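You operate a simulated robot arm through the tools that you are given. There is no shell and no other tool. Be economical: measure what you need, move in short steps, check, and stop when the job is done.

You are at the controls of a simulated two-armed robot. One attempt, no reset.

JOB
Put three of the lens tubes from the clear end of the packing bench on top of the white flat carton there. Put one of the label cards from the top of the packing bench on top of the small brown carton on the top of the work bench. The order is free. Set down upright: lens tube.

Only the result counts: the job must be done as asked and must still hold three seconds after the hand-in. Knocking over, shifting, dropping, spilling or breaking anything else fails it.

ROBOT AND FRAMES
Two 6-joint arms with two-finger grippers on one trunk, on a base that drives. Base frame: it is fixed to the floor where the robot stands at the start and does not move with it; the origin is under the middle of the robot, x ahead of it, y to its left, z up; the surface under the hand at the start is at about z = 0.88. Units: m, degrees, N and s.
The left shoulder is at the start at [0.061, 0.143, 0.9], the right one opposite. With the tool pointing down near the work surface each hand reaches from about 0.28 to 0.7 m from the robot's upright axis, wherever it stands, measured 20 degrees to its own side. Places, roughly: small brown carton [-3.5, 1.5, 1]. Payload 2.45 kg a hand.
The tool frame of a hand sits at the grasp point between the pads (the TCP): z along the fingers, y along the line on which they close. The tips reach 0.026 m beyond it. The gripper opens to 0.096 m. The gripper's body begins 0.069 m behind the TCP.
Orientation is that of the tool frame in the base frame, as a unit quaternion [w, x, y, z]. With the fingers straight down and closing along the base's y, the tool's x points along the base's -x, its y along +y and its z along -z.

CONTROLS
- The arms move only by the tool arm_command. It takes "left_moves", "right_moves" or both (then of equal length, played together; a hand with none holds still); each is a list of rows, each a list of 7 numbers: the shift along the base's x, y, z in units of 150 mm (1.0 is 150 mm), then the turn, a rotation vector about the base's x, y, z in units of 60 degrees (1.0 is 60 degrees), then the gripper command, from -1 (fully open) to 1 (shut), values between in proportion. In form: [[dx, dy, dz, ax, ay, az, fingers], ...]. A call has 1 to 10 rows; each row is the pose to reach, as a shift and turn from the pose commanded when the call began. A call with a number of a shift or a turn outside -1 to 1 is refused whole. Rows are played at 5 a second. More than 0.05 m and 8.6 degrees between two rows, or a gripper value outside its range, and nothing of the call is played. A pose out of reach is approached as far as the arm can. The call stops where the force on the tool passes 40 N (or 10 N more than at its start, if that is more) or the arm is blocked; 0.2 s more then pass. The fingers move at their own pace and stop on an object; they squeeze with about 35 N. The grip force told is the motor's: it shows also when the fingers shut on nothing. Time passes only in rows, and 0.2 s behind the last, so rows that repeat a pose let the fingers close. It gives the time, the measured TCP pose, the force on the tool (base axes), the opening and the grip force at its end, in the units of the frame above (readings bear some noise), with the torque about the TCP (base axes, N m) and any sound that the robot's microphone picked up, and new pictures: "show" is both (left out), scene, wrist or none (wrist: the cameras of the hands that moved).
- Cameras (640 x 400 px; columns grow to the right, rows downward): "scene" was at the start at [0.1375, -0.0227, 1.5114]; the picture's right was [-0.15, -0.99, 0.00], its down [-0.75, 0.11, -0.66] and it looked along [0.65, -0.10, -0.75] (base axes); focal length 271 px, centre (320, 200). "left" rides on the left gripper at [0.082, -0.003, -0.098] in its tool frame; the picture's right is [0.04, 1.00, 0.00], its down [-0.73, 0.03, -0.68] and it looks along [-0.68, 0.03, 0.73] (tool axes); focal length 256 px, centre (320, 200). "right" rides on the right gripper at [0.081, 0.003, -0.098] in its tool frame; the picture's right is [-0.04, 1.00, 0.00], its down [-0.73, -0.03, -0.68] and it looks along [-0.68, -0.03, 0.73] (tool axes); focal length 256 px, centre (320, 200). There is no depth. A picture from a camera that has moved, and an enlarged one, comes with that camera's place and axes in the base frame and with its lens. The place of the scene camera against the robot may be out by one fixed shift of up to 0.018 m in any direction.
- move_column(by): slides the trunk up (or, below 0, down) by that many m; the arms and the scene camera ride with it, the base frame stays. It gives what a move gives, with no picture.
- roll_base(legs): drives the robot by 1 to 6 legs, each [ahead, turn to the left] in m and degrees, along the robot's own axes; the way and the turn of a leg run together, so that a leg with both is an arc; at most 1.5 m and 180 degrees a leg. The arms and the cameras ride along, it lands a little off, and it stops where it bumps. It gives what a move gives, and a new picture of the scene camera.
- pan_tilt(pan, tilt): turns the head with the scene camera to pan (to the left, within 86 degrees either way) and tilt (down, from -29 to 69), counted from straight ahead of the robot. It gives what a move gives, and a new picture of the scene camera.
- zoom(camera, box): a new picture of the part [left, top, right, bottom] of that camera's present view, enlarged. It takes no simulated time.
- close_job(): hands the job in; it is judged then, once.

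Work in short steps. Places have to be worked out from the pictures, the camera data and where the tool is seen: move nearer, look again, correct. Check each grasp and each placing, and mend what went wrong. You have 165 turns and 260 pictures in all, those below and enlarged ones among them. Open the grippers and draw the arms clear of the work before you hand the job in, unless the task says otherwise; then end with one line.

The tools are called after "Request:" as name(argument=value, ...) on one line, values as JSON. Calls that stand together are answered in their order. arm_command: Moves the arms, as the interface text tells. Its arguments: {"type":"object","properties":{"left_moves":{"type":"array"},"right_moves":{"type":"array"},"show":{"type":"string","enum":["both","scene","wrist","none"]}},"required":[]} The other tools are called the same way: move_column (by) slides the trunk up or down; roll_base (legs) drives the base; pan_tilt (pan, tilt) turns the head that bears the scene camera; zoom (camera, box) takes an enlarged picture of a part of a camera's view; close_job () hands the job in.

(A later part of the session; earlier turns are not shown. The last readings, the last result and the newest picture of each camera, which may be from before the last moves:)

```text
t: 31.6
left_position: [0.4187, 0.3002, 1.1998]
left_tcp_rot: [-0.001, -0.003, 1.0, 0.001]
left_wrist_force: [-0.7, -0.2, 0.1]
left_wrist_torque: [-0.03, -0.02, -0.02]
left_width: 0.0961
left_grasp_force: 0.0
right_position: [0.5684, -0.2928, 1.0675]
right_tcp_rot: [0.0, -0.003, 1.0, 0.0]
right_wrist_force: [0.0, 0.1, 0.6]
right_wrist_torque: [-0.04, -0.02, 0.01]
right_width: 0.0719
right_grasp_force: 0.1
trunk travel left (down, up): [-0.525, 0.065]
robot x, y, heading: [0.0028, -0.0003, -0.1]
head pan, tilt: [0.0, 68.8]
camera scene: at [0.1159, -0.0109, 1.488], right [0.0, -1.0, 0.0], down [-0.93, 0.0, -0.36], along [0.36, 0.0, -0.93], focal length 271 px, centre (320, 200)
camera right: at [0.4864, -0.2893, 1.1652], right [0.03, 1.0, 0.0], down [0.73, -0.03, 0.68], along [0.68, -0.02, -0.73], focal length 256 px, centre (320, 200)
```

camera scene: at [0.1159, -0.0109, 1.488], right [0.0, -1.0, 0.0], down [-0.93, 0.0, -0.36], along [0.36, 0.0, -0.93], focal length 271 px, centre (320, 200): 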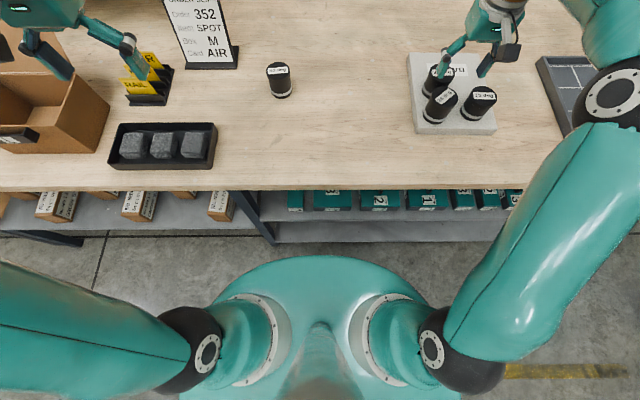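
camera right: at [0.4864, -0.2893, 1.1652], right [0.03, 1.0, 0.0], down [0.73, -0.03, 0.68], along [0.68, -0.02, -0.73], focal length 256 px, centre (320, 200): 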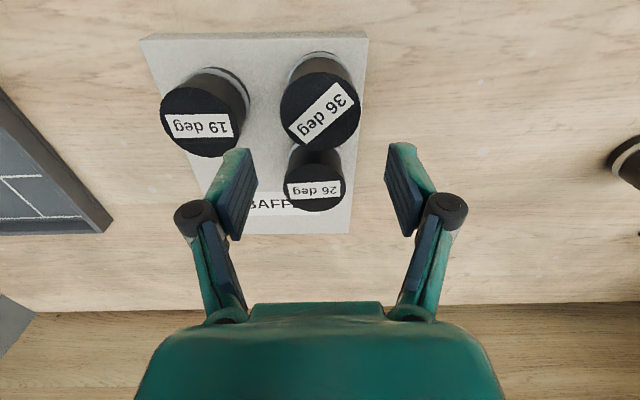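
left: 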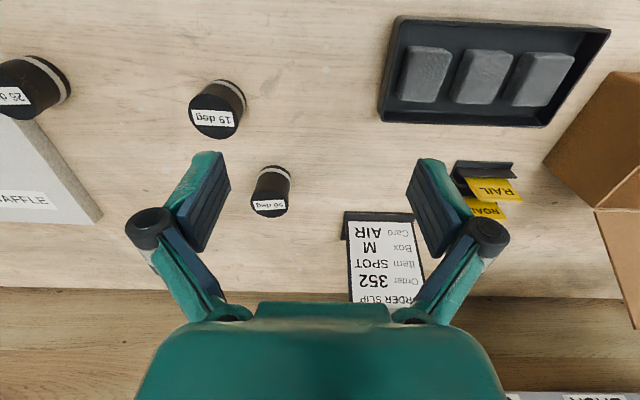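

All three tubes stand upright on the carton. I draw the right arm back and up, retract the left hand from the view of the cards, and look at the card holder.

Request:
arm_command(right_moves=[[-0.1, 0, 0.25, 0, 0, 0, -0.5], [-0.4, 0, 0.4, 0, 0, 0, -0.5], [-0.7, 0, 0.5, 0, 0, 0, -0.5], [-1.0, 0, 0.6, 0, 0, 0, -0.5]], left_moves=[[-0.2, 0, 0, 0, 0, 0, -1], [-0.4, 0, 0, 0, 0, 0, -1], [-0.6, 0, 0, 0, 0, 0, -1], [-0.7, 0, 0, 0, 0, 0, -1]], show="none")

Request:
pan_tilt(pan=28, tilt=50)

```text
refused: row 2 steps farther than a row can; nothing moved
```

```text
t: 32.6
left_position: [0.418, 0.3016, 1.1988]
left_tcp_rot: [0.0, -0.003, 1.0, -0.001]
left_wrist_force: [0.1, -0.4, 0.9]
left_wrist_torque: [0.02, 0.0, -0.01]
left_width: 0.096
left_grasp_force: 0.1
right_position: [0.5683, -0.2917, 1.0657]
right_tcp_rot: [0.0, -0.003, 1.0, 0.0]
right_wrist_force: [1.1, 0.3, -1.0]
right_wrist_torque: [0.0, -0.02, 0.01]
right_width: 0.0716
right_grasp_force: 0.1
trunk travel left (down, up): [-0.525, 0.065]
robot x, y, heading: [-0.0012, 0.0036, 0.0]
head pan, tilt: [28.0, 50.0]
camera scene: at [0.1284, 0.0249, 1.5099], right [0.47, -0.88, 0.0], down [-0.68, -0.36, -0.64], along [0.57, 0.3, -0.77], focal length 271 px, centre (320, 200)
```

scene: 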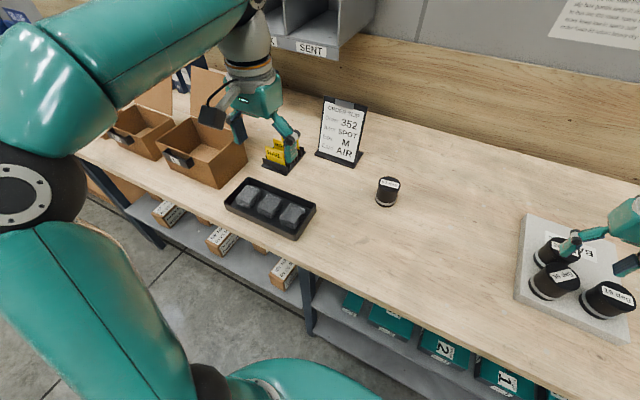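

The move was refused for a long step; I repeat it in finer rows.

Request:
arm_command(right_moves=[[-0.1, 0, 0.25, 0, 0, 0, -0.5], [-0.35, 0, 0.4, 0, 0, 0, -0.5], [-0.6, 0, 0.5, 0, 0, 0, -0.5], [-0.8, 0, 0.55, 0, 0, 0, -0.5], [-1.0, 0, 0.6, 0, 0, 0, -0.5]], left_moves=[[-0.2, 0, 0, 0, 0, 0, -1], [-0.4, 0, 0, 0, 0, 0, -1], [-0.6, 0, 0, 0, 0, 0, -1], [-0.7, 0, 0, 0, 0, 0, -1], [-0.7, 0, 0, 0, 0, 0, -1]], show="wrist")

Request:
zoom(camera="scene", box=[200, 80, 360, 180])

```text
t: 33.8
left_position: [0.3132, 0.3012, 1.1993]
left_tcp_rot: [0.001, -0.002, 1.0, 0.001]
left_wrist_force: [-0.7, 0.0, -0.1]
left_wrist_torque: [0.04, -0.03, 0.01]
left_width: 0.0958
left_grasp_force: 0.1
right_position: [0.4166, -0.2924, 1.1586]
right_tcp_rot: [0.0, -0.003, 1.0, 0.0]
right_wrist_force: [-0.7, 0.0, -0.7]
right_wrist_torque: [-0.01, 0.02, 0.0]
right_width: 0.072
right_grasp_force: 0.0
trunk travel left (down, up): [-0.525, 0.065]
robot x, y, heading: [0.0005, -0.0052, -0.0]
head pan, tilt: [28.0, 50.0]
camera right: at [0.3351, -0.2894, 1.2576], right [0.03, 1.0, 0.0], down [0.73, -0.03, 0.68], along [0.68, -0.02, -0.73], focal length 256 px, centre (320, 200)
camera left: at [0.2311, 0.2977, 1.2974], right [-0.05, 1.0, 0.0], down [0.73, 0.03, 0.68], along [0.68, 0.03, -0.73], focal length 256 px, centre (320, 200)
```

right: 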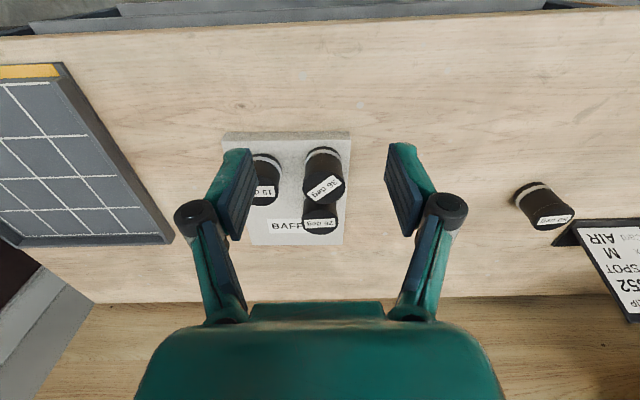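
left: 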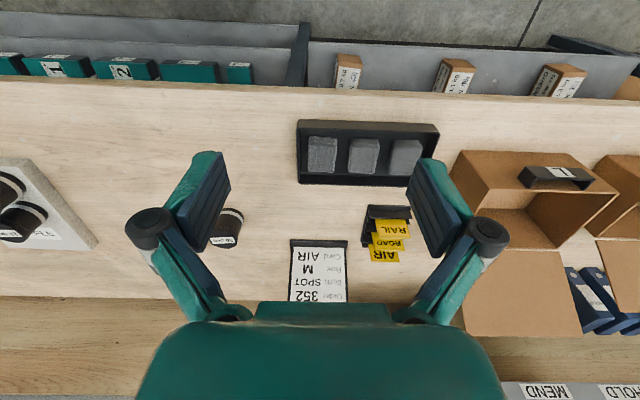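

```text
4.00 times, centred on (280, 130) of scene
camera zoom: at [0.1267, 0.0251, 1.5101], right [0.47, -0.88, 0.0], down [-0.68, -0.36, -0.64], along [0.57, 0.3, -0.77], focal length 1083 px, centre (480, 480)
```

zoom: 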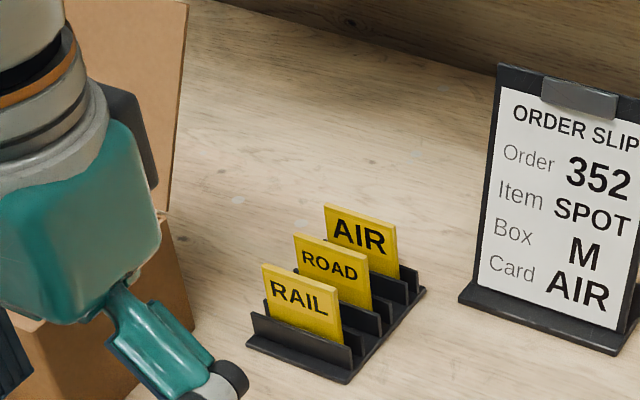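

The cards stand in a holder around (0.66–0.76, 0.47), beyond the left hand's reach from here. I back off, sidestep left about 0.33 m and return forward a little.

Request:
roll_base(legs=[[-0.35, 0], [0, 90], [0.34, 0], [0, -90], [0.38, 0]])

```text
t: 39.4
left_position: [-0.5619, 0.3848, 1.1982]
left_tcp_rot: [0.001, -0.612, 0.791, -0.001]
left_wrist_force: [-0.8, -0.4, -0.1]
left_wrist_torque: [-0.03, -0.05, -0.03]
left_width: 0.0959
left_grasp_force: 0.1
right_position: [0.0389, 0.332, 1.1599]
right_tcp_rot: [0.0, -0.612, 0.791, -0.001]
right_wrist_force: [-0.5, 0.6, -0.1]
right_wrist_torque: [-0.02, -0.03, 0.02]
right_width: 0.0721
right_grasp_force: 0.0
trunk travel left (down, up): [-0.525, 0.065]
robot x, y, heading: [-0.3169, -0.0092, 75.9]
head pan, tilt: [28.0, 50.0]
stopped in leg 2: the robot was blocked; the commanded pose is now the measured one
camera scene: at [-0.3209, 0.1151, 1.5098], right [0.97, 0.24, 0.0], down [0.19, -0.74, -0.64], along [-0.15, 0.62, -0.77], focal length 271 px, centre (320, 200)
```

scene: 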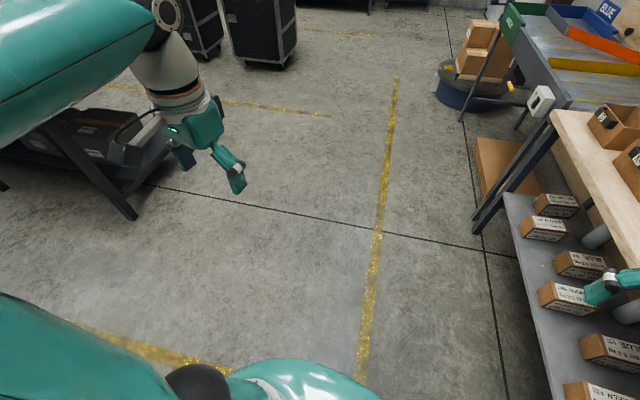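

The turn was blocked at 76°. I look left to see what stands there.

Request:
pan_tilt(pan=75, tilt=35)

Request:
pan_tilt(pan=-70, tilt=45)

```text
t: 40.6
left_position: [-0.561, 0.3841, 1.2003]
left_tcp_rot: [0.0, -0.612, 0.791, 0.0]
left_wrist_force: [-0.5, -0.1, 0.3]
left_wrist_torque: [0.01, 0.0, 0.0]
left_width: 0.0962
left_grasp_force: 0.0
right_position: [0.0414, 0.3334, 1.1587]
right_tcp_rot: [0.0, -0.612, 0.791, 0.0]
right_wrist_force: [-0.7, 0.4, 0.2]
right_wrist_torque: [-0.03, -0.01, 0.01]
right_width: 0.0718
right_grasp_force: 0.1
trunk travel left (down, up): [-0.525, 0.065]
robot x, y, heading: [-0.3139, -0.0058, 76.3]
head pan, tilt: [75.0, 35.0]
camera scene: at [-0.3771, 0.0816, 1.5317], right [0.48, 0.87, 0.0], down [0.5, -0.28, -0.82], along [-0.72, 0.4, -0.57], focal length 271 px, centre (320, 200)
```

scene: 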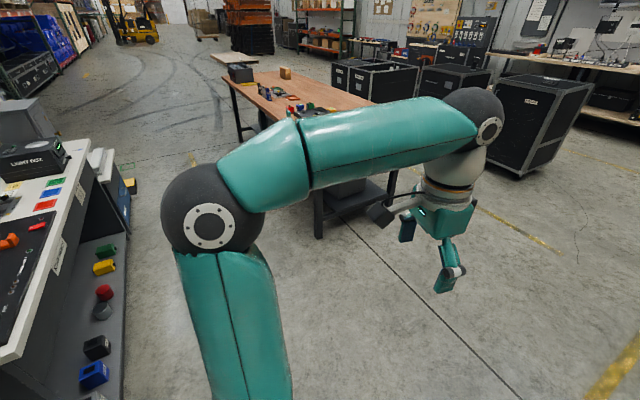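

```text
t: 42.9
left_position: [-0.5604, 0.3828, 1.1997]
left_tcp_rot: [0.0, -0.611, 0.792, 0.0]
left_wrist_force: [0.2, 0.1, 0.4]
left_wrist_torque: [0.01, -0.02, -0.02]
left_width: 0.0964
left_grasp_force: 0.0
right_position: [0.0388, 0.3316, 1.1601]
right_tcp_rot: [0.0, -0.612, 0.791, 0.001]
right_wrist_force: [0.1, 0.0, 0.8]
right_wrist_torque: [0.0, 0.04, 0.01]
right_width: 0.0721
right_grasp_force: 0.0
trunk travel left (down, up): [-0.525, 0.065]
robot x, y, heading: [-0.3181, -0.0059, 76.0]
head pan, tilt: [-70.0, 45.0]
camera scene: at [-0.219, 0.0475, 1.5169], right [0.11, -0.99, 0.0], down [-0.7, -0.07, -0.71], along [0.7, 0.07, -0.71], focal length 271 px, centre (320, 200)
```

scene: 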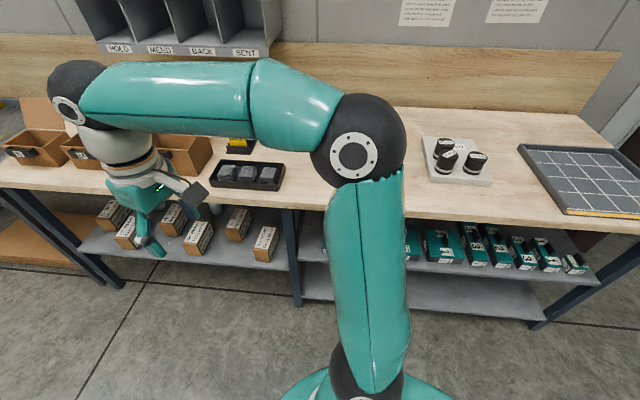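

Nothing appears knocked over; the left elbow likely met the neighbouring bench. I keep the heading near 74°, drive ahead, then turn to face the bench again.

Request:
roll_base(legs=[[0, -3], [0.35, 0], [0, -73]])

```text
t: 49.0
left_position: [0.1006, 0.6761, 1.1999]
left_tcp_rot: [0.0, -0.017, 1.0, 0.001]
left_wrist_force: [0.3, -0.1, -0.2]
left_wrist_torque: [0.07, 0.01, 0.0]
left_width: 0.096
left_grasp_force: 0.1
right_position: [0.2213, 0.0865, 1.1596]
right_tcp_rot: [0.0, -0.018, 1.0, 0.001]
right_wrist_force: [0.5, -0.2, 0.1]
right_wrist_torque: [0.07, 0.04, 0.0]
right_width: 0.0719
right_grasp_force: 0.1
trunk travel left (down, up): [-0.525, 0.065]
robot x, y, heading: [-0.2077, 0.3672, 2.2]
head pan, tilt: [-70.0, 45.0]
stopped in leg 3: the robot was blocked; the commanded pose is now the measured one
camera scene: at [-0.1166, 0.2811, 1.5167], right [-0.92, -0.38, 0.0], down [-0.27, 0.66, -0.71], along [0.27, -0.65, -0.71], focal length 271 px, centre (320, 200)
```

scene: 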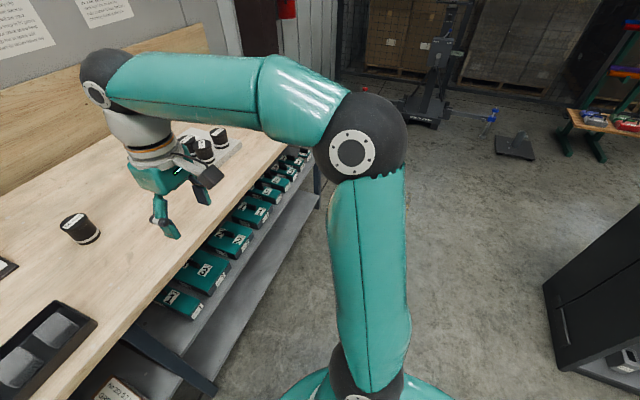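

It stopped 1–2° short of square, almost as planned. I look ahead-left toward the cards to check surroundings.

Request:
pan_tilt(pan=15, tilt=45)

Request:
pan_tilt(pan=84, tilt=50)

```text
t: 50.6
left_position: [0.1001, 0.6787, 1.2001]
left_tcp_rot: [0.0, -0.017, 1.0, 0.0]
left_wrist_force: [-0.7, -0.3, 0.5]
left_wrist_torque: [0.01, 0.0, -0.01]
left_width: 0.0961
left_grasp_force: 0.0
right_position: [0.2219, 0.0871, 1.1597]
right_tcp_rot: [-0.001, -0.017, 1.0, 0.0]
right_wrist_force: [-0.6, 1.0, -0.2]
right_wrist_torque: [-0.02, -0.04, -0.01]
right_width: 0.0719
right_grasp_force: 0.1
trunk travel left (down, up): [-0.525, 0.065]
robot x, y, heading: [-0.2052, 0.3677, 2.5]
head pan, tilt: [15.0, 45.0]
camera scene: at [-0.0706, 0.3833, 1.5169], right [0.3, -0.95, 0.0], down [-0.67, -0.21, -0.71], along [0.67, 0.21, -0.71], focal length 271 px, centre (320, 200)
```

scene: 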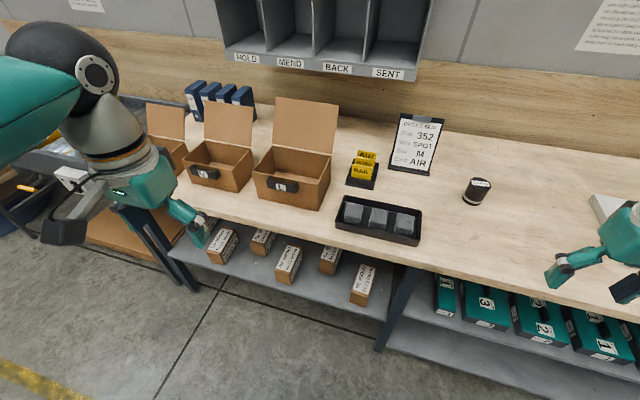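

```text
t: 52.0
left_position: [0.0999, 0.6794, 1.2001]
left_tcp_rot: [0.0, -0.018, 1.0, 0.0]
left_wrist_force: [0.8, -0.3, 0.2]
left_wrist_torque: [0.02, 0.0, 0.01]
left_width: 0.0964
left_grasp_force: 0.1
right_position: [0.2225, 0.0873, 1.1595]
right_tcp_rot: [0.001, -0.017, 1.0, 0.0]
right_wrist_force: [-0.2, -0.1, -0.1]
right_wrist_torque: [0.03, 0.01, 0.02]
right_width: 0.0719
right_grasp_force: 0.1
trunk travel left (down, up): [-0.525, 0.065]
robot x, y, heading: [-0.2091, 0.3723, 2.7]
head pan, tilt: [84.0, 50.0]
camera scene: at [-0.1433, 0.4359, 1.51], right [1.0, -0.06, 0.0], down [-0.05, -0.76, -0.64], along [0.04, 0.64, -0.77], focal length 271 px, centre (320, 200)
```

scene: 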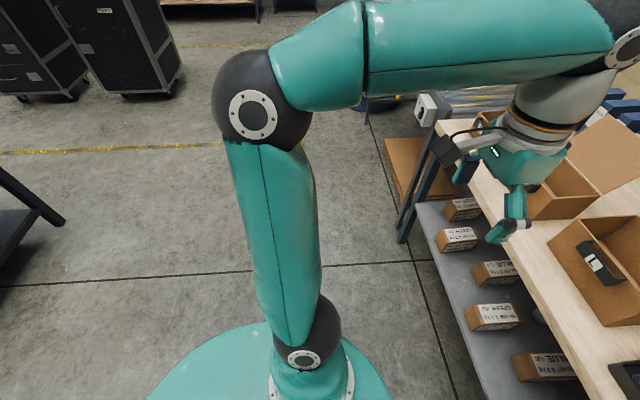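

The way is free. I bring the left hand in line with the cards and drive ahead 0.25 m, with the head on the cards.

Request:
arm_command(left_moves=[[0, -0.3, 0, 0, 0, 0, -1], [0, -0.6, 0, 0, 0, 0, -1], [0, -0.9, 0, 0, 0, 0, -1], [0, -1, 0, 0, 0, 0, -1]], show="none")

Request:
pan_tilt(pan=8, tilt=45)

Request:
roll_base(legs=[[0.25, 0]])

```text
t: 53.0
left_position: [0.1012, 0.5281, 1.1999]
left_tcp_rot: [0.002, -0.019, 1.0, -0.001]
left_wrist_force: [0.2, 0.3, -0.7]
left_wrist_torque: [-0.05, 0.02, 0.01]
left_width: 0.0961
left_grasp_force: 0.1
right_position: [0.2219, 0.0879, 1.16]
right_tcp_rot: [0.0, -0.017, 1.0, 0.0]
right_wrist_force: [-0.4, 0.0, 0.7]
right_wrist_torque: [-0.05, 0.0, 0.0]
right_width: 0.072
right_grasp_force: 0.0
trunk travel left (down, up): [-0.525, 0.065]
robot x, y, heading: [-0.2071, 0.3701, 2.5]
head pan, tilt: [84.0, 50.0]
```

```text
t: 54.4
left_position: [0.0999, 0.5293, 1.1996]
left_tcp_rot: [0.0, -0.017, 1.0, 0.0]
left_wrist_force: [0.1, 0.5, -0.3]
left_wrist_torque: [-0.02, -0.01, -0.06]
left_width: 0.0963
left_grasp_force: 0.0
right_position: [0.2208, 0.0878, 1.1593]
right_tcp_rot: [0.0, -0.018, 1.0, 0.0]
right_wrist_force: [-0.1, 0.9, -0.3]
right_wrist_torque: [0.01, -0.01, -0.01]
right_width: 0.072
right_grasp_force: 0.1
trunk travel left (down, up): [-0.525, 0.065]
robot x, y, heading: [-0.2066, 0.367, 2.3]
head pan, tilt: [8.0, 45.0]
camera scene: at [-0.0682, 0.3739, 1.5169], right [0.18, -0.98, 0.0], down [-0.7, -0.13, -0.71], along [0.69, 0.13, -0.71], focal length 271 px, centre (320, 200)
```

scene: 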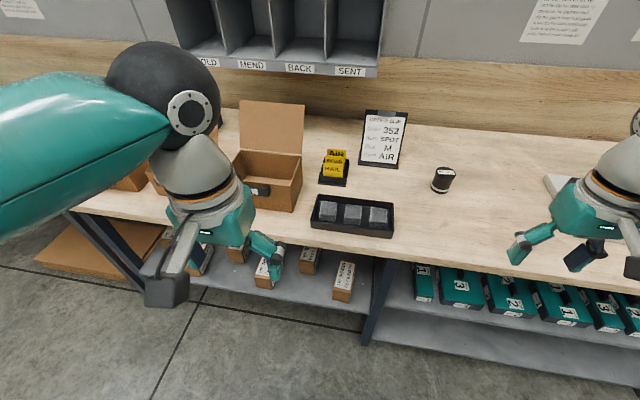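

```text
t: 56.3
left_position: [0.352, 0.5404, 1.1997]
left_tcp_rot: [0.0, -0.018, 1.0, 0.0]
left_wrist_force: [0.6, 0.8, -0.5]
left_wrist_torque: [0.01, 0.05, 0.0]
left_width: 0.0959
left_grasp_force: 0.0
right_position: [0.4734, 0.0991, 1.1578]
right_tcp_rot: [-0.001, -0.017, 1.0, 0.0]
right_wrist_force: [0.5, 0.3, 0.0]
right_wrist_torque: [-0.02, 0.03, 0.0]
right_width: 0.0718
right_grasp_force: 0.1
trunk travel left (down, up): [-0.525, 0.065]
robot x, y, heading: [0.0399, 0.3799, 2.5]
head pan, tilt: [8.0, 45.0]
camera scene: at [0.1838, 0.3847, 1.5167], right [0.18, -0.98, 0.0], down [-0.7, -0.13, -0.71], along [0.69, 0.13, -0.71], focal length 271 px, centre (320, 200)
```

scene: 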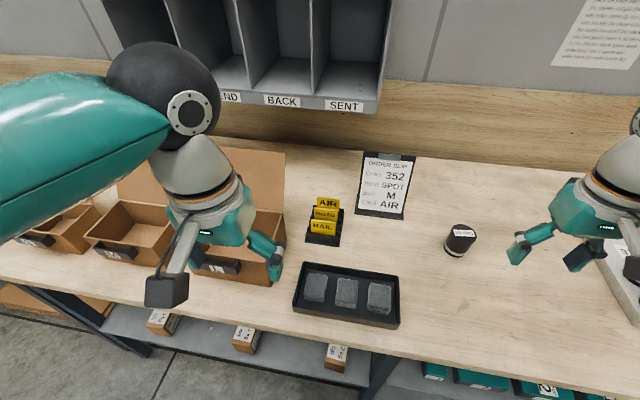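

I bring the left hand nearer behind the cards to see them closely.

Request:
arm_command(left_moves=[[0.25, -0.1, -0.1, 0, 0, 0, -0.8], [0.5, -0.23, -0.2, 0, 0, 0, -0.8], [0.75, -0.35, -0.3, 0, 0, 0, -0.8], [1.0, -0.47, -0.4, 0, 0, 0, -0.8], [1.0, -0.47, -0.4, 0, 0, 0, -0.8]], show="wrist")

Request:
zoom(camera="left", box=[260, 100, 420, 200])

Request:
zoom(camera="scene", box=[280, 180, 360, 260])

```text
t: 57.5
left_position: [0.5005, 0.4687, 1.1431]
left_tcp_rot: [0.0, -0.018, 1.0, 0.0]
left_wrist_force: [0.2, -0.2, -0.3]
left_wrist_torque: [-0.01, 0.03, 0.02]
left_width: 0.0866
left_grasp_force: 0.1
right_position: [0.4717, 0.0988, 1.1597]
right_tcp_rot: [0.001, -0.017, 1.0, 0.0]
right_wrist_force: [-0.4, 0.8, 0.4]
right_wrist_torque: [0.01, -0.05, -0.05]
right_width: 0.0723
right_grasp_force: 0.0
trunk travel left (down, up): [-0.525, 0.065]
robot x, y, heading: [0.0414, 0.3788, 2.5]
head pan, tilt: [8.0, 45.0]
camera left: at [0.4177, 0.4628, 1.2408], right [-0.08, 1.0, 0.0], down [0.73, 0.06, 0.68], along [0.68, 0.05, -0.73], focal length 256 px, centre (320, 200)
```

left: 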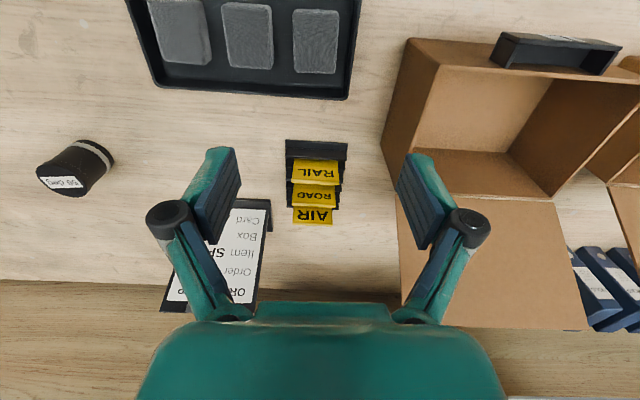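

```text
4.00 times, centred on (340, 150) of left
camera zoom: at [0.4177, 0.4628, 1.2408], right [-0.08, 1.0, 0.0], down [0.73, 0.06, 0.68], along [0.68, 0.05, -0.73], focal length 1024 px, centre (240, 400)
```

zoom: 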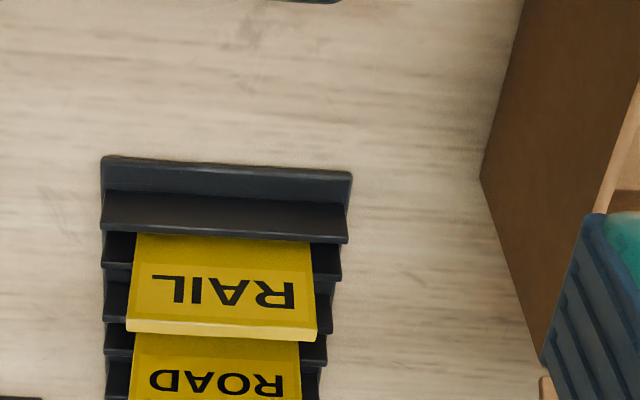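

```text
5.00 times, centred on (320, 220) of scene
camera zoom: at [0.1809, 0.385, 1.517], right [0.18, -0.98, 0.0], down [-0.69, -0.13, -0.71], along [0.7, 0.13, -0.71], focal length 1354 px, centre (320, 100)
```

zoom: 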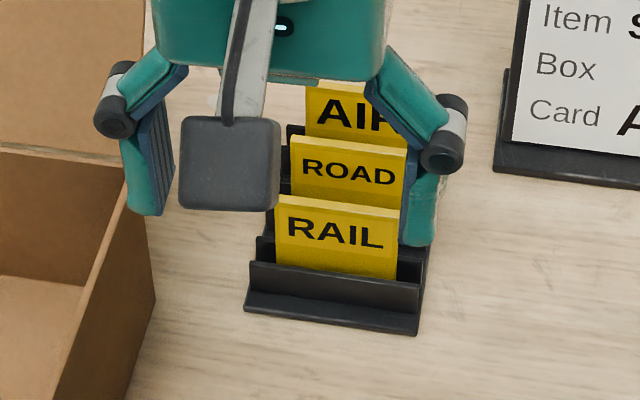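

The RAIL card is at roughly (0.657,0.472), top near z≈0.95, about 0.07 wide; the open box wall is at y≈0.57, clear. I go above it for a steeper, parallax view.

Request:
arm_command(left_moves=[[0.25, 0, -0.15, 0, 0, 0, -1], [0.5, 0, -0.3, 0, 0, 0, -1], [0.7, 0, -0.45, 0, 0, 0, -1], [0.9, 0, -0.6, 0, 0, 0, -1], [0.9, 0, -0.6, 0, 0, 0, -1]], show="wrist")

Request:
zoom(camera="left", box=[240, 60, 400, 160])

```text
t: 58.7
left_position: [0.6357, 0.4693, 1.0514]
left_tcp_rot: [0.001, -0.017, 1.0, 0.0]
left_wrist_force: [-0.5, 1.1, 0.2]
left_wrist_torque: [-0.02, -0.03, 0.06]
left_width: 0.0958
left_grasp_force: 0.0
right_position: [0.471, 0.1009, 1.1606]
right_tcp_rot: [0.001, -0.018, 1.0, -0.001]
right_wrist_force: [0.2, 0.5, -0.5]
right_wrist_torque: [-0.02, -0.06, 0.01]
right_width: 0.0722
right_grasp_force: 0.0
trunk travel left (down, up): [-0.525, 0.065]
robot x, y, heading: [0.0403, 0.3787, 2.6]
head pan, tilt: [8.0, 45.0]
camera left: at [0.5535, 0.4628, 1.1496], right [-0.08, 1.0, 0.0], down [0.73, 0.06, 0.68], along [0.68, 0.05, -0.73], focal length 256 px, centre (320, 200)
```

left: 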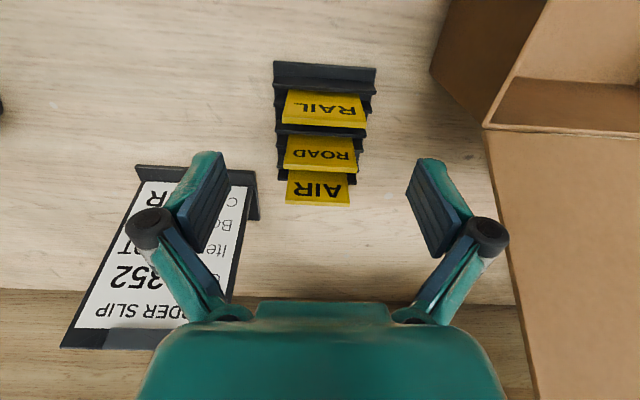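

```text
4.00 times, centred on (320, 110) of left
camera zoom: at [0.5535, 0.4628, 1.1496], right [-0.08, 1.0, 0.0], down [0.73, 0.06, 0.68], along [0.68, 0.05, -0.73], focal length 1024 px, centre (320, 560)
```

zoom: 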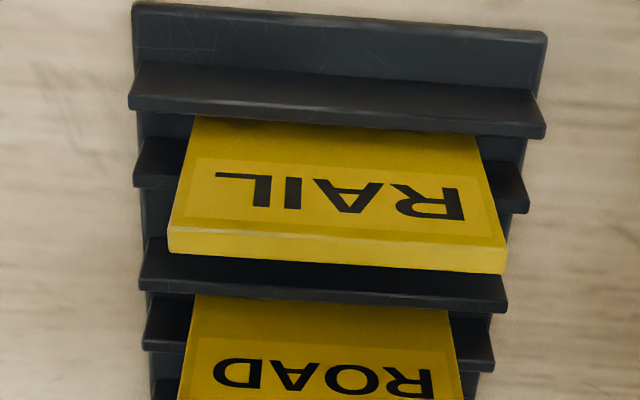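

From two views the RAIL card is nearly vertical, top at z≈0.969, x≈0.642, y≈0.472, width ≈0.065; holder lips top at ≈0.909. I'll grip its side edges: first hover with the tips just above the card.

Request:
arm_command(left_moves=[[0.047, 0.018, -0.17, 0, 0, 0, -1], [0.047, 0.018, -0.34, 0, 0, 0, -1], [0.047, 0.018, -0.34, 0, 0, 0, -1]], show="both")

Request:
zoom(camera="scene", box=[280, 180, 360, 260])

```text
t: 59.5
left_position: [0.6427, 0.4723, 0.9995]
left_tcp_rot: [0.0, -0.018, 1.0, 0.0]
left_wrist_force: [0.3, -0.1, -0.6]
left_wrist_torque: [0.0, -0.03, 0.03]
left_width: 0.0963
left_grasp_force: 0.1
right_position: [0.4715, 0.099, 1.1619]
right_tcp_rot: [0.0, -0.017, 1.0, 0.0]
right_wrist_force: [0.0, -0.2, 0.6]
right_wrist_torque: [-0.02, 0.0, 0.0]
right_width: 0.0722
right_grasp_force: 0.1
trunk travel left (down, up): [-0.525, 0.065]
robot x, y, heading: [0.0451, 0.3762, 2.6]
head pan, tilt: [8.0, 45.0]
camera scene: at [0.1824, 0.3846, 1.5169], right [0.18, -0.98, 0.0], down [-0.7, -0.13, -0.71], along [0.69, 0.13, -0.71], focal length 271 px, centre (320, 200)
camera left: at [0.5611, 0.4663, 1.0981], right [-0.08, 1.0, 0.0], down [0.73, 0.06, 0.68], along [0.68, 0.05, -0.73], focal length 256 px, centre (320, 200)
```

scene: 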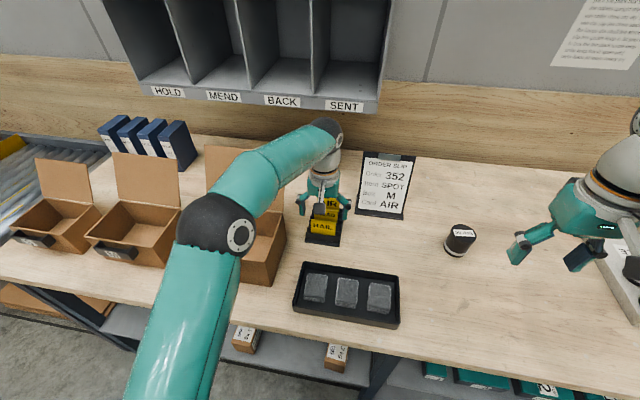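
left: 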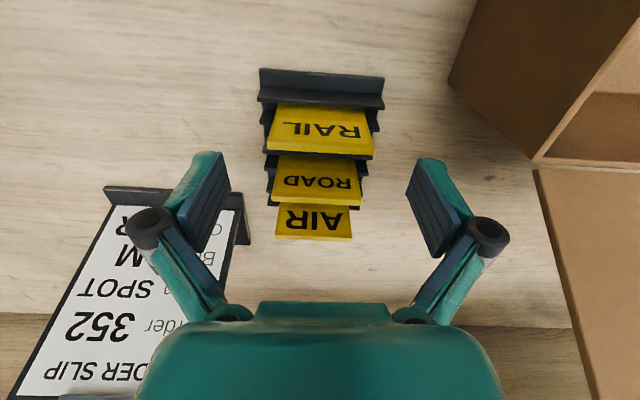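

```text
5.00 times, centred on (320, 220) of scene
camera zoom: at [0.1824, 0.3846, 1.5169], right [0.18, -0.98, 0.0], down [-0.7, -0.13, -0.71], along [0.69, 0.13, -0.71], focal length 1354 px, centre (320, 100)
```

zoom: 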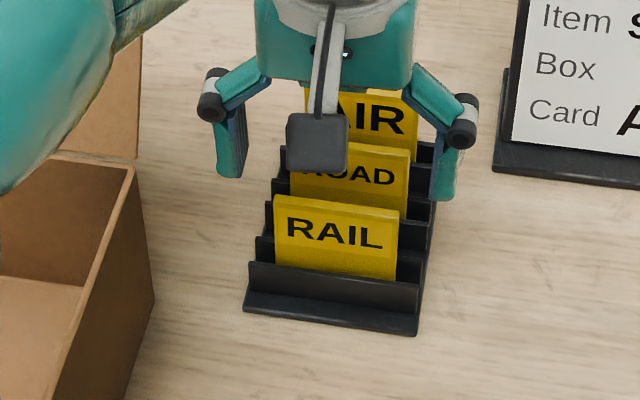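

The hand is centred on the RAIL card. I descend to TCP z≈0.945 and close on its edges.

Request:
arm_command(left_moves=[[0, 0, -0.12, 0, 0, 0, -1], [0, 0, -0.25, 0, 0, 0, -1], [0, 0, -0.36, 0, 0, 0, -1], [0, 0, -0.36, 0, 0, 0, 0.1], [0, 0, -0.36, 0, 0, 0, 0.1], [0, 0, -0.36, 0, 0, 0, 0.1]], show="wrist")

Request:
zoom(camera="scene", box=[280, 180, 360, 260])

```text
t: 60.9
left_position: [0.6445, 0.4717, 0.9453]
left_tcp_rot: [0.0, -0.017, 1.0, 0.0]
left_wrist_force: [-0.6, 0.8, 0.3]
left_wrist_torque: [0.01, 0.0, -0.02]
left_width: 0.0667
left_grasp_force: 35.3
right_position: [0.4735, 0.0989, 1.1604]
right_tcp_rot: [0.0, -0.017, 1.0, 0.0]
right_wrist_force: [0.4, 0.4, 0.0]
right_wrist_torque: [0.03, -0.01, 0.01]
right_width: 0.0722
right_grasp_force: 0.0
trunk travel left (down, up): [-0.525, 0.065]
robot x, y, heading: [0.0444, 0.3744, 2.6]
head pan, tilt: [8.0, 45.0]
camera left: at [0.5604, 0.4658, 1.0438], right [-0.08, 1.0, 0.0], down [0.73, 0.06, 0.68], along [0.68, 0.05, -0.73], focal length 256 px, centre (320, 200)
```

left: 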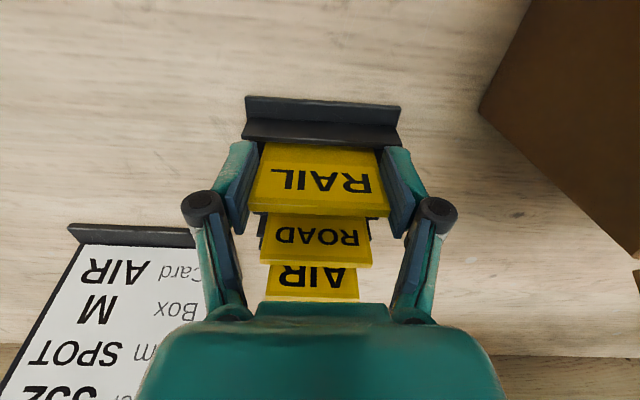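

```text
5.00 times, centred on (320, 220) of scene
camera zoom: at [0.1825, 0.3846, 1.5168], right [0.18, -0.98, 0.0], down [-0.7, -0.13, -0.71], along [0.69, 0.13, -0.71], focal length 1354 px, centre (320, 100)
```

zoom: 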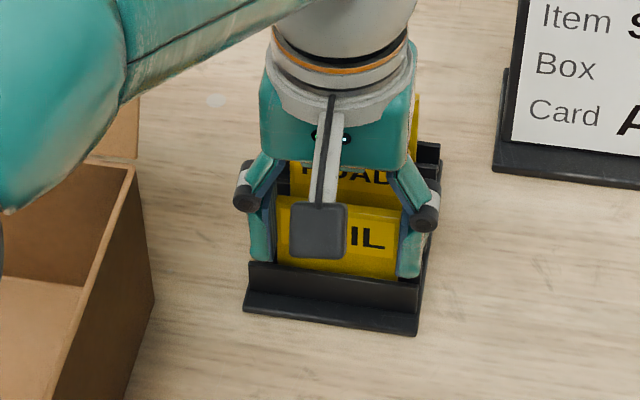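

Gripped (width 0.0667, 35 N). I lift gently straight up and check.

Request:
arm_command(left_moves=[[0, 0, 0.07, 0, 0, 0, 0.1], [0, 0, 0.15, 0, 0, 0, 0.1], [0, 0, 0.25, 0, 0, 0, 0.1], [0, 0, 0.4, 0, 0, 0, 0.1], [0, 0, 0.55, 0, 0, 0, 0.1]], show="wrist")

Request:
zoom(camera="scene", box=[280, 160, 360, 240])

```text
t: 62.1
left_position: [0.6427, 0.4717, 1.0303]
left_tcp_rot: [0.0, -0.018, 1.0, 0.0]
left_wrist_force: [0.6, -0.1, -0.6]
left_wrist_torque: [-0.02, 0.0, -0.01]
left_width: 0.0665
left_grasp_force: 35.0
right_position: [0.4721, 0.0999, 1.16]
right_tcp_rot: [0.0, -0.017, 1.0, 0.0]
right_wrist_force: [0.1, -0.1, 0.4]
right_wrist_torque: [0.01, -0.01, -0.03]
right_width: 0.0723
right_grasp_force: 0.0
trunk travel left (down, up): [-0.525, 0.065]
robot x, y, heading: [0.0425, 0.3755, 2.4]
head pan, tilt: [8.0, 45.0]
camera left: at [0.5605, 0.4659, 1.1275], right [-0.08, 1.0, 0.0], down [0.73, 0.06, 0.68], along [0.68, 0.05, -0.73], focal length 256 px, centre (320, 200)
```

left: 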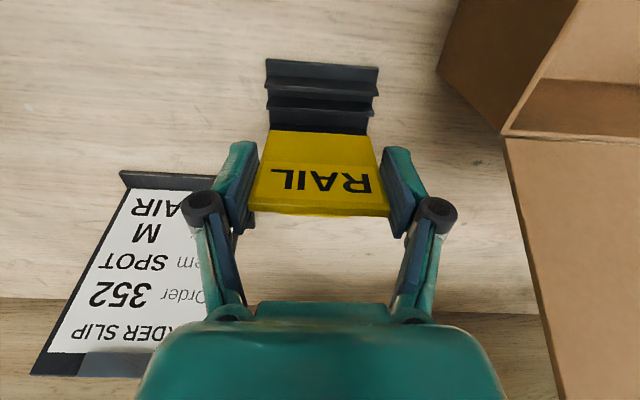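

```text
5.00 times, centred on (320, 200) of scene
camera zoom: at [0.1823, 0.3845, 1.5169], right [0.18, -0.98, 0.0], down [-0.7, -0.13, -0.71], along [0.69, 0.13, -0.71], focal length 1354 px, centre (320, 200)
```

zoom: 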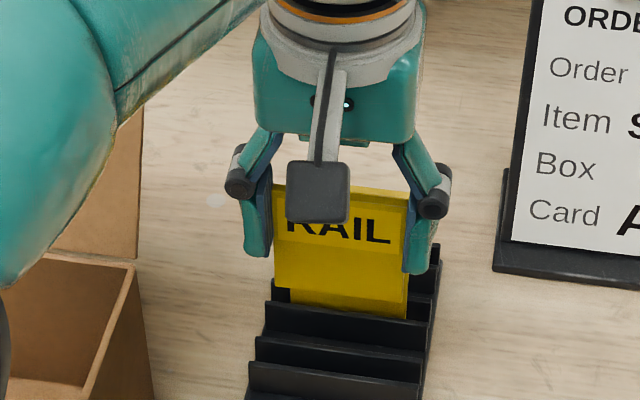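

The card is out cleanly, about 0.085 tall, hanging straight between the pads. I lift higher, draw back, then back the base away from the bench.

Request:
arm_command(left_moves=[[0, 0, 0.3, 0, 0, 0, 0.1], [-0.05, 0, 0.6, 0, 0, 0, 0.1], [-0.2, 0, 0.85, 0, 0, 0, 0.1], [-0.45, 0, 1, 0, 0, 0, 0.1], [-0.75, 0, 1, 0, 0, 0, 0.1], [-1, 0, 1, 0, 0, 0, 0.1]], show="scene")

```text
t: 63.5
left_position: [0.4939, 0.4718, 1.1784]
left_tcp_rot: [0.001, -0.019, 1.0, -0.001]
left_wrist_force: [-0.9, 0.1, 0.6]
left_wrist_torque: [0.01, -0.03, -0.02]
left_width: 0.0666
left_grasp_force: 35.0
right_position: [0.4701, 0.0995, 1.1596]
right_tcp_rot: [0.0, -0.018, 1.0, 0.0]
right_wrist_force: [-0.3, 0.7, 0.2]
right_wrist_torque: [-0.02, -0.02, -0.03]
right_width: 0.0718
right_grasp_force: 0.0
trunk travel left (down, up): [-0.525, 0.065]
robot x, y, heading: [0.0444, 0.3801, 2.5]
head pan, tilt: [8.0, 45.0]
camera scene: at [0.1809, 0.3848, 1.517], right [0.18, -0.98, 0.0], down [-0.69, -0.13, -0.71], along [0.7, 0.13, -0.71], focal length 271 px, centre (320, 200)
```

scene: 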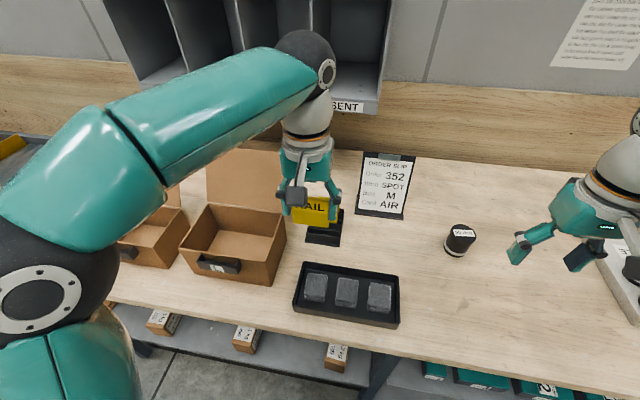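

I tuck both hands in a bit and back the base off the bench by 0.35 m.

Request:
arm_command(left_moves=[[-0.25, 0, 0.05, 0, 0, 0, 0.1], [-0.5, 0, 0.1, 0, 0, 0, 0.1], [-0.75, 0, 0.15, 0, 0, 0, 0.1]], right_moves=[[-0.25, 0, 0.05, 0, 0, 0, -0.5], [-0.5, 0, 0.1, 0, 0, 0, -0.5], [-0.75, 0, 0.15, 0, 0, 0, -0.5]], show="none")

Request:
roll_base(legs=[[-0.35, 0]])

Request:
pan_tilt(pan=86, tilt=30)

```text
t: 64.3
left_position: [0.3771, 0.4737, 1.2016]
left_tcp_rot: [0.002, -0.017, 1.0, -0.001]
left_wrist_force: [-0.1, 0.2, 0.5]
left_wrist_torque: [0.01, -0.08, 0.01]
left_width: 0.0665
left_grasp_force: 34.5
right_position: [0.3557, 0.0992, 1.1838]
right_tcp_rot: [0.0, -0.017, 1.0, 0.0]
right_wrist_force: [-1.0, -0.2, 1.0]
right_wrist_torque: [-0.01, -0.07, 0.01]
right_width: 0.0721
right_grasp_force: 0.0
trunk travel left (down, up): [-0.525, 0.065]
robot x, y, heading: [0.0442, 0.3781, 2.5]
head pan, tilt: [8.0, 45.0]
```

```text
t: 66.6
left_position: [0.0302, 0.4574, 1.2004]
left_tcp_rot: [0.001, -0.017, 1.0, 0.0]
left_wrist_force: [0.1, 0.3, 0.9]
left_wrist_torque: [0.02, -0.03, -0.02]
left_width: 0.0666
left_grasp_force: 35.2
right_position: [0.0067, 0.0843, 1.1833]
right_tcp_rot: [0.0, -0.018, 1.0, 0.0]
right_wrist_force: [-1.5, 0.8, 0.3]
right_wrist_torque: [-0.01, 0.0, -0.01]
right_width: 0.0719
right_grasp_force: 0.0
trunk travel left (down, up): [-0.525, 0.065]
robot x, y, heading: [-0.3109, 0.363, 2.8]
head pan, tilt: [8.0, 45.0]
camera scene: at [-0.1704, 0.3693, 1.517], right [0.18, -0.98, 0.0], down [-0.69, -0.13, -0.71], along [0.7, 0.13, -0.71], focal length 271 px, centre (320, 200)
```

scene: 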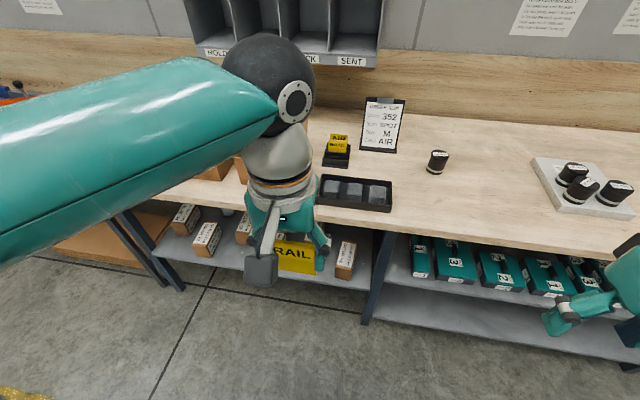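

```text
t: 68.1
left_position: [0.0304, 0.4577, 1.2018]
left_tcp_rot: [-0.001, -0.017, 1.0, 0.0]
left_wrist_force: [0.1, 0.1, 0.0]
left_wrist_torque: [-0.01, -0.03, -0.05]
left_width: 0.0665
left_grasp_force: 35.2
right_position: [0.0079, 0.0852, 1.1817]
right_tcp_rot: [0.0, -0.017, 1.0, 0.0]
right_wrist_force: [-0.3, -0.6, 0.0]
right_wrist_torque: [0.01, -0.02, 0.01]
right_width: 0.0719
right_grasp_force: 0.1
trunk travel left (down, up): [-0.525, 0.065]
robot x, y, heading: [-0.3108, 0.3662, 2.4]
head pan, tilt: [85.9, 30.0]
camera scene: at [-0.2464, 0.445, 1.5395], right [1.0, -0.03, 0.0], down [-0.01, -0.5, -0.87], along [0.02, 0.87, -0.5], focal length 271 px, centre (320, 200)
```

scene: 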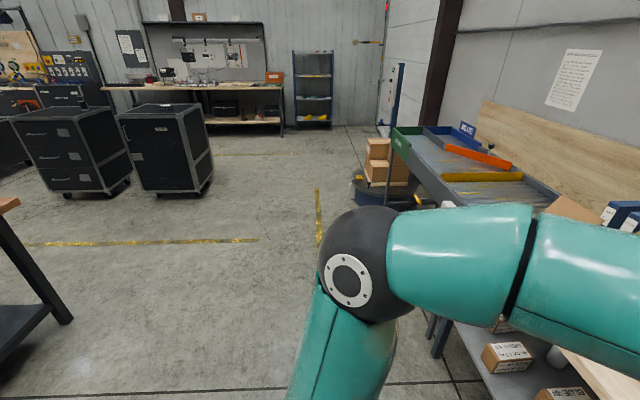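

The floor is open on the left. I turn left 80° and look toward the work bench.

Request:
roll_base(legs=[[0, 80]])

Request:
pan_tilt(pan=70, tilt=25)

```text
t: 72.3
left_position: [-0.3345, 0.7199, 1.2025]
left_tcp_rot: [0.002, -0.647, 0.762, 0.0]
left_wrist_force: [-0.7, 0.8, 0.2]
left_wrist_torque: [0.01, -0.07, 0.0]
left_width: 0.0664
left_grasp_force: 35.0
right_position: [0.0262, 0.623, 1.1833]
right_tcp_rot: [0.001, -0.647, 0.763, -0.001]
right_wrist_force: [-1.2, 0.4, -0.1]
right_wrist_torque: [0.02, -0.02, -0.01]
right_width: 0.072
right_grasp_force: 0.0
trunk travel left (down, up): [-0.525, 0.065]
robot x, y, heading: [-0.274, 0.3578, 80.6]
head pan, tilt: [85.9, 30.0]
stopped in leg 1: the robot was blocked; the commanded pose is now the measured one
camera scene: at [-0.3555, 0.4313, 1.5393], right [0.23, 0.97, 0.0], down [0.49, -0.12, -0.86], along [-0.84, 0.2, -0.5], focal length 271 px, centre (320, 200)
```

scene: 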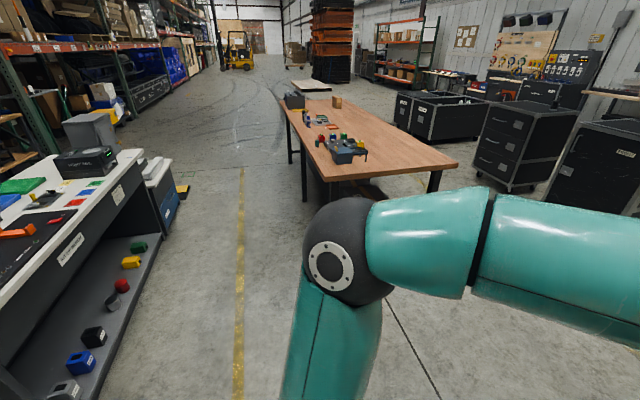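

```text
t: 73.0
left_position: [-0.3324, 0.7194, 1.2021]
left_tcp_rot: [0.0, -0.646, 0.763, 0.001]
left_wrist_force: [0.0, 0.2, -0.3]
left_wrist_torque: [-0.02, -0.06, 0.01]
left_width: 0.067
left_grasp_force: 34.7
right_position: [0.0284, 0.6223, 1.1832]
right_tcp_rot: [0.0, -0.647, 0.762, 0.0]
right_wrist_force: [-0.1, 0.4, 0.4]
right_wrist_torque: [-0.01, 0.0, -0.02]
right_width: 0.0719
right_grasp_force: 0.0
trunk travel left (down, up): [-0.525, 0.065]
robot x, y, heading: [-0.2739, 0.3617, 80.9]
head pan, tilt: [70.0, 25.0]
camera scene: at [-0.3453, 0.4549, 1.5474], right [0.49, 0.87, 0.0], down [0.37, -0.21, -0.91], along [-0.79, 0.44, -0.42], focal length 271 px, centre (320, 200)
```

scene: 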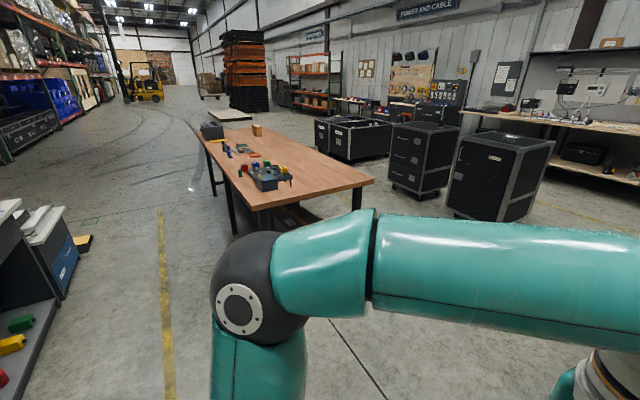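

The stop seems to come from the right elbow near the packing bench. I look right to check it.

Request:
pan_tilt(pan=-80, tilt=45)

```text
t: 75.4
left_position: [-0.3327, 0.7192, 1.2017]
left_tcp_rot: [0.0, -0.647, 0.763, 0.0]
left_wrist_force: [-0.1, 0.2, -0.5]
left_wrist_torque: [0.04, 0.03, -0.02]
left_width: 0.0665
left_grasp_force: 34.8
right_position: [0.0281, 0.6226, 1.1831]
right_tcp_rot: [0.0, -0.647, 0.763, 0.0]
right_wrist_force: [0.3, -0.2, -0.4]
right_wrist_torque: [0.0, -0.01, 0.01]
right_width: 0.072
right_grasp_force: 0.0
trunk travel left (down, up): [-0.525, 0.065]
robot x, y, heading: [-0.272, 0.3616, 80.8]
head pan, tilt: [-80.0, 45.0]
camera scene: at [-0.183, 0.4111, 1.5169], right [0.01, -1.0, 0.0], down [-0.71, -0.01, -0.71], along [0.71, 0.01, -0.71], focal length 271 px, centre (320, 200)
```

scene: 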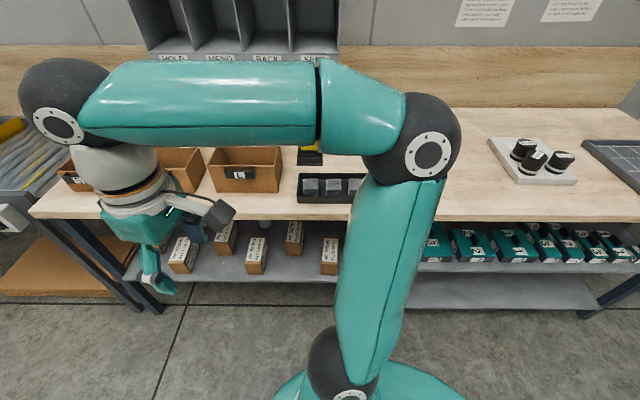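

Nothing is touching; the arm is well above the bench. I'll approach the work bench from its far (+y) side through the open aisle, starting with a gentle left arc.

Request:
roll_base(legs=[[0.6, 20], [0.7, 10]])

```text
t: 82.3
left_position: [-0.7018, 1.9136, 1.2029]
left_tcp_rot: [0.0, 0.822, -0.569, -0.001]
left_wrist_force: [0.0, -0.3, 0.0]
left_wrist_torque: [-0.03, 0.0, -0.02]
left_width: 0.0666
left_grasp_force: 34.7
right_position: [-0.34, 2.0102, 1.1833]
right_tcp_rot: [0.0, 0.822, -0.57, 0.0]
right_wrist_force: [-0.4, -0.1, -0.5]
right_wrist_torque: [-0.01, -0.05, -0.01]
right_width: 0.0722
right_grasp_force: 0.0
trunk travel left (down, up): [-0.525, 0.065]
robot x, y, heading: [-0.4694, 1.6326, 110.8]
head pan, tilt: [-80.0, 45.0]
camera scene: at [-0.4233, 1.7209, 1.5169], right [0.51, -0.86, 0.0], down [-0.61, -0.36, -0.71], along [0.61, 0.36, -0.71], focal length 271 px, centre (320, 200)
```

scene: 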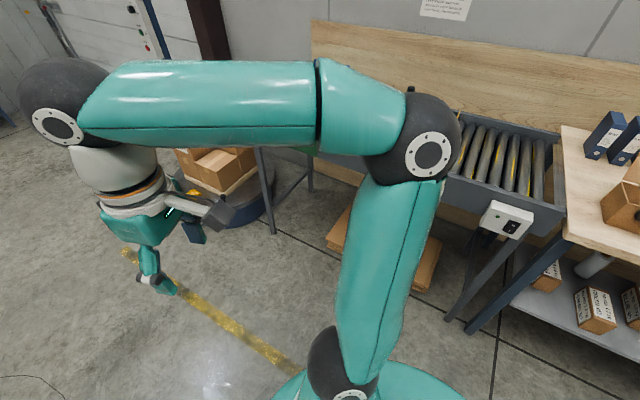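

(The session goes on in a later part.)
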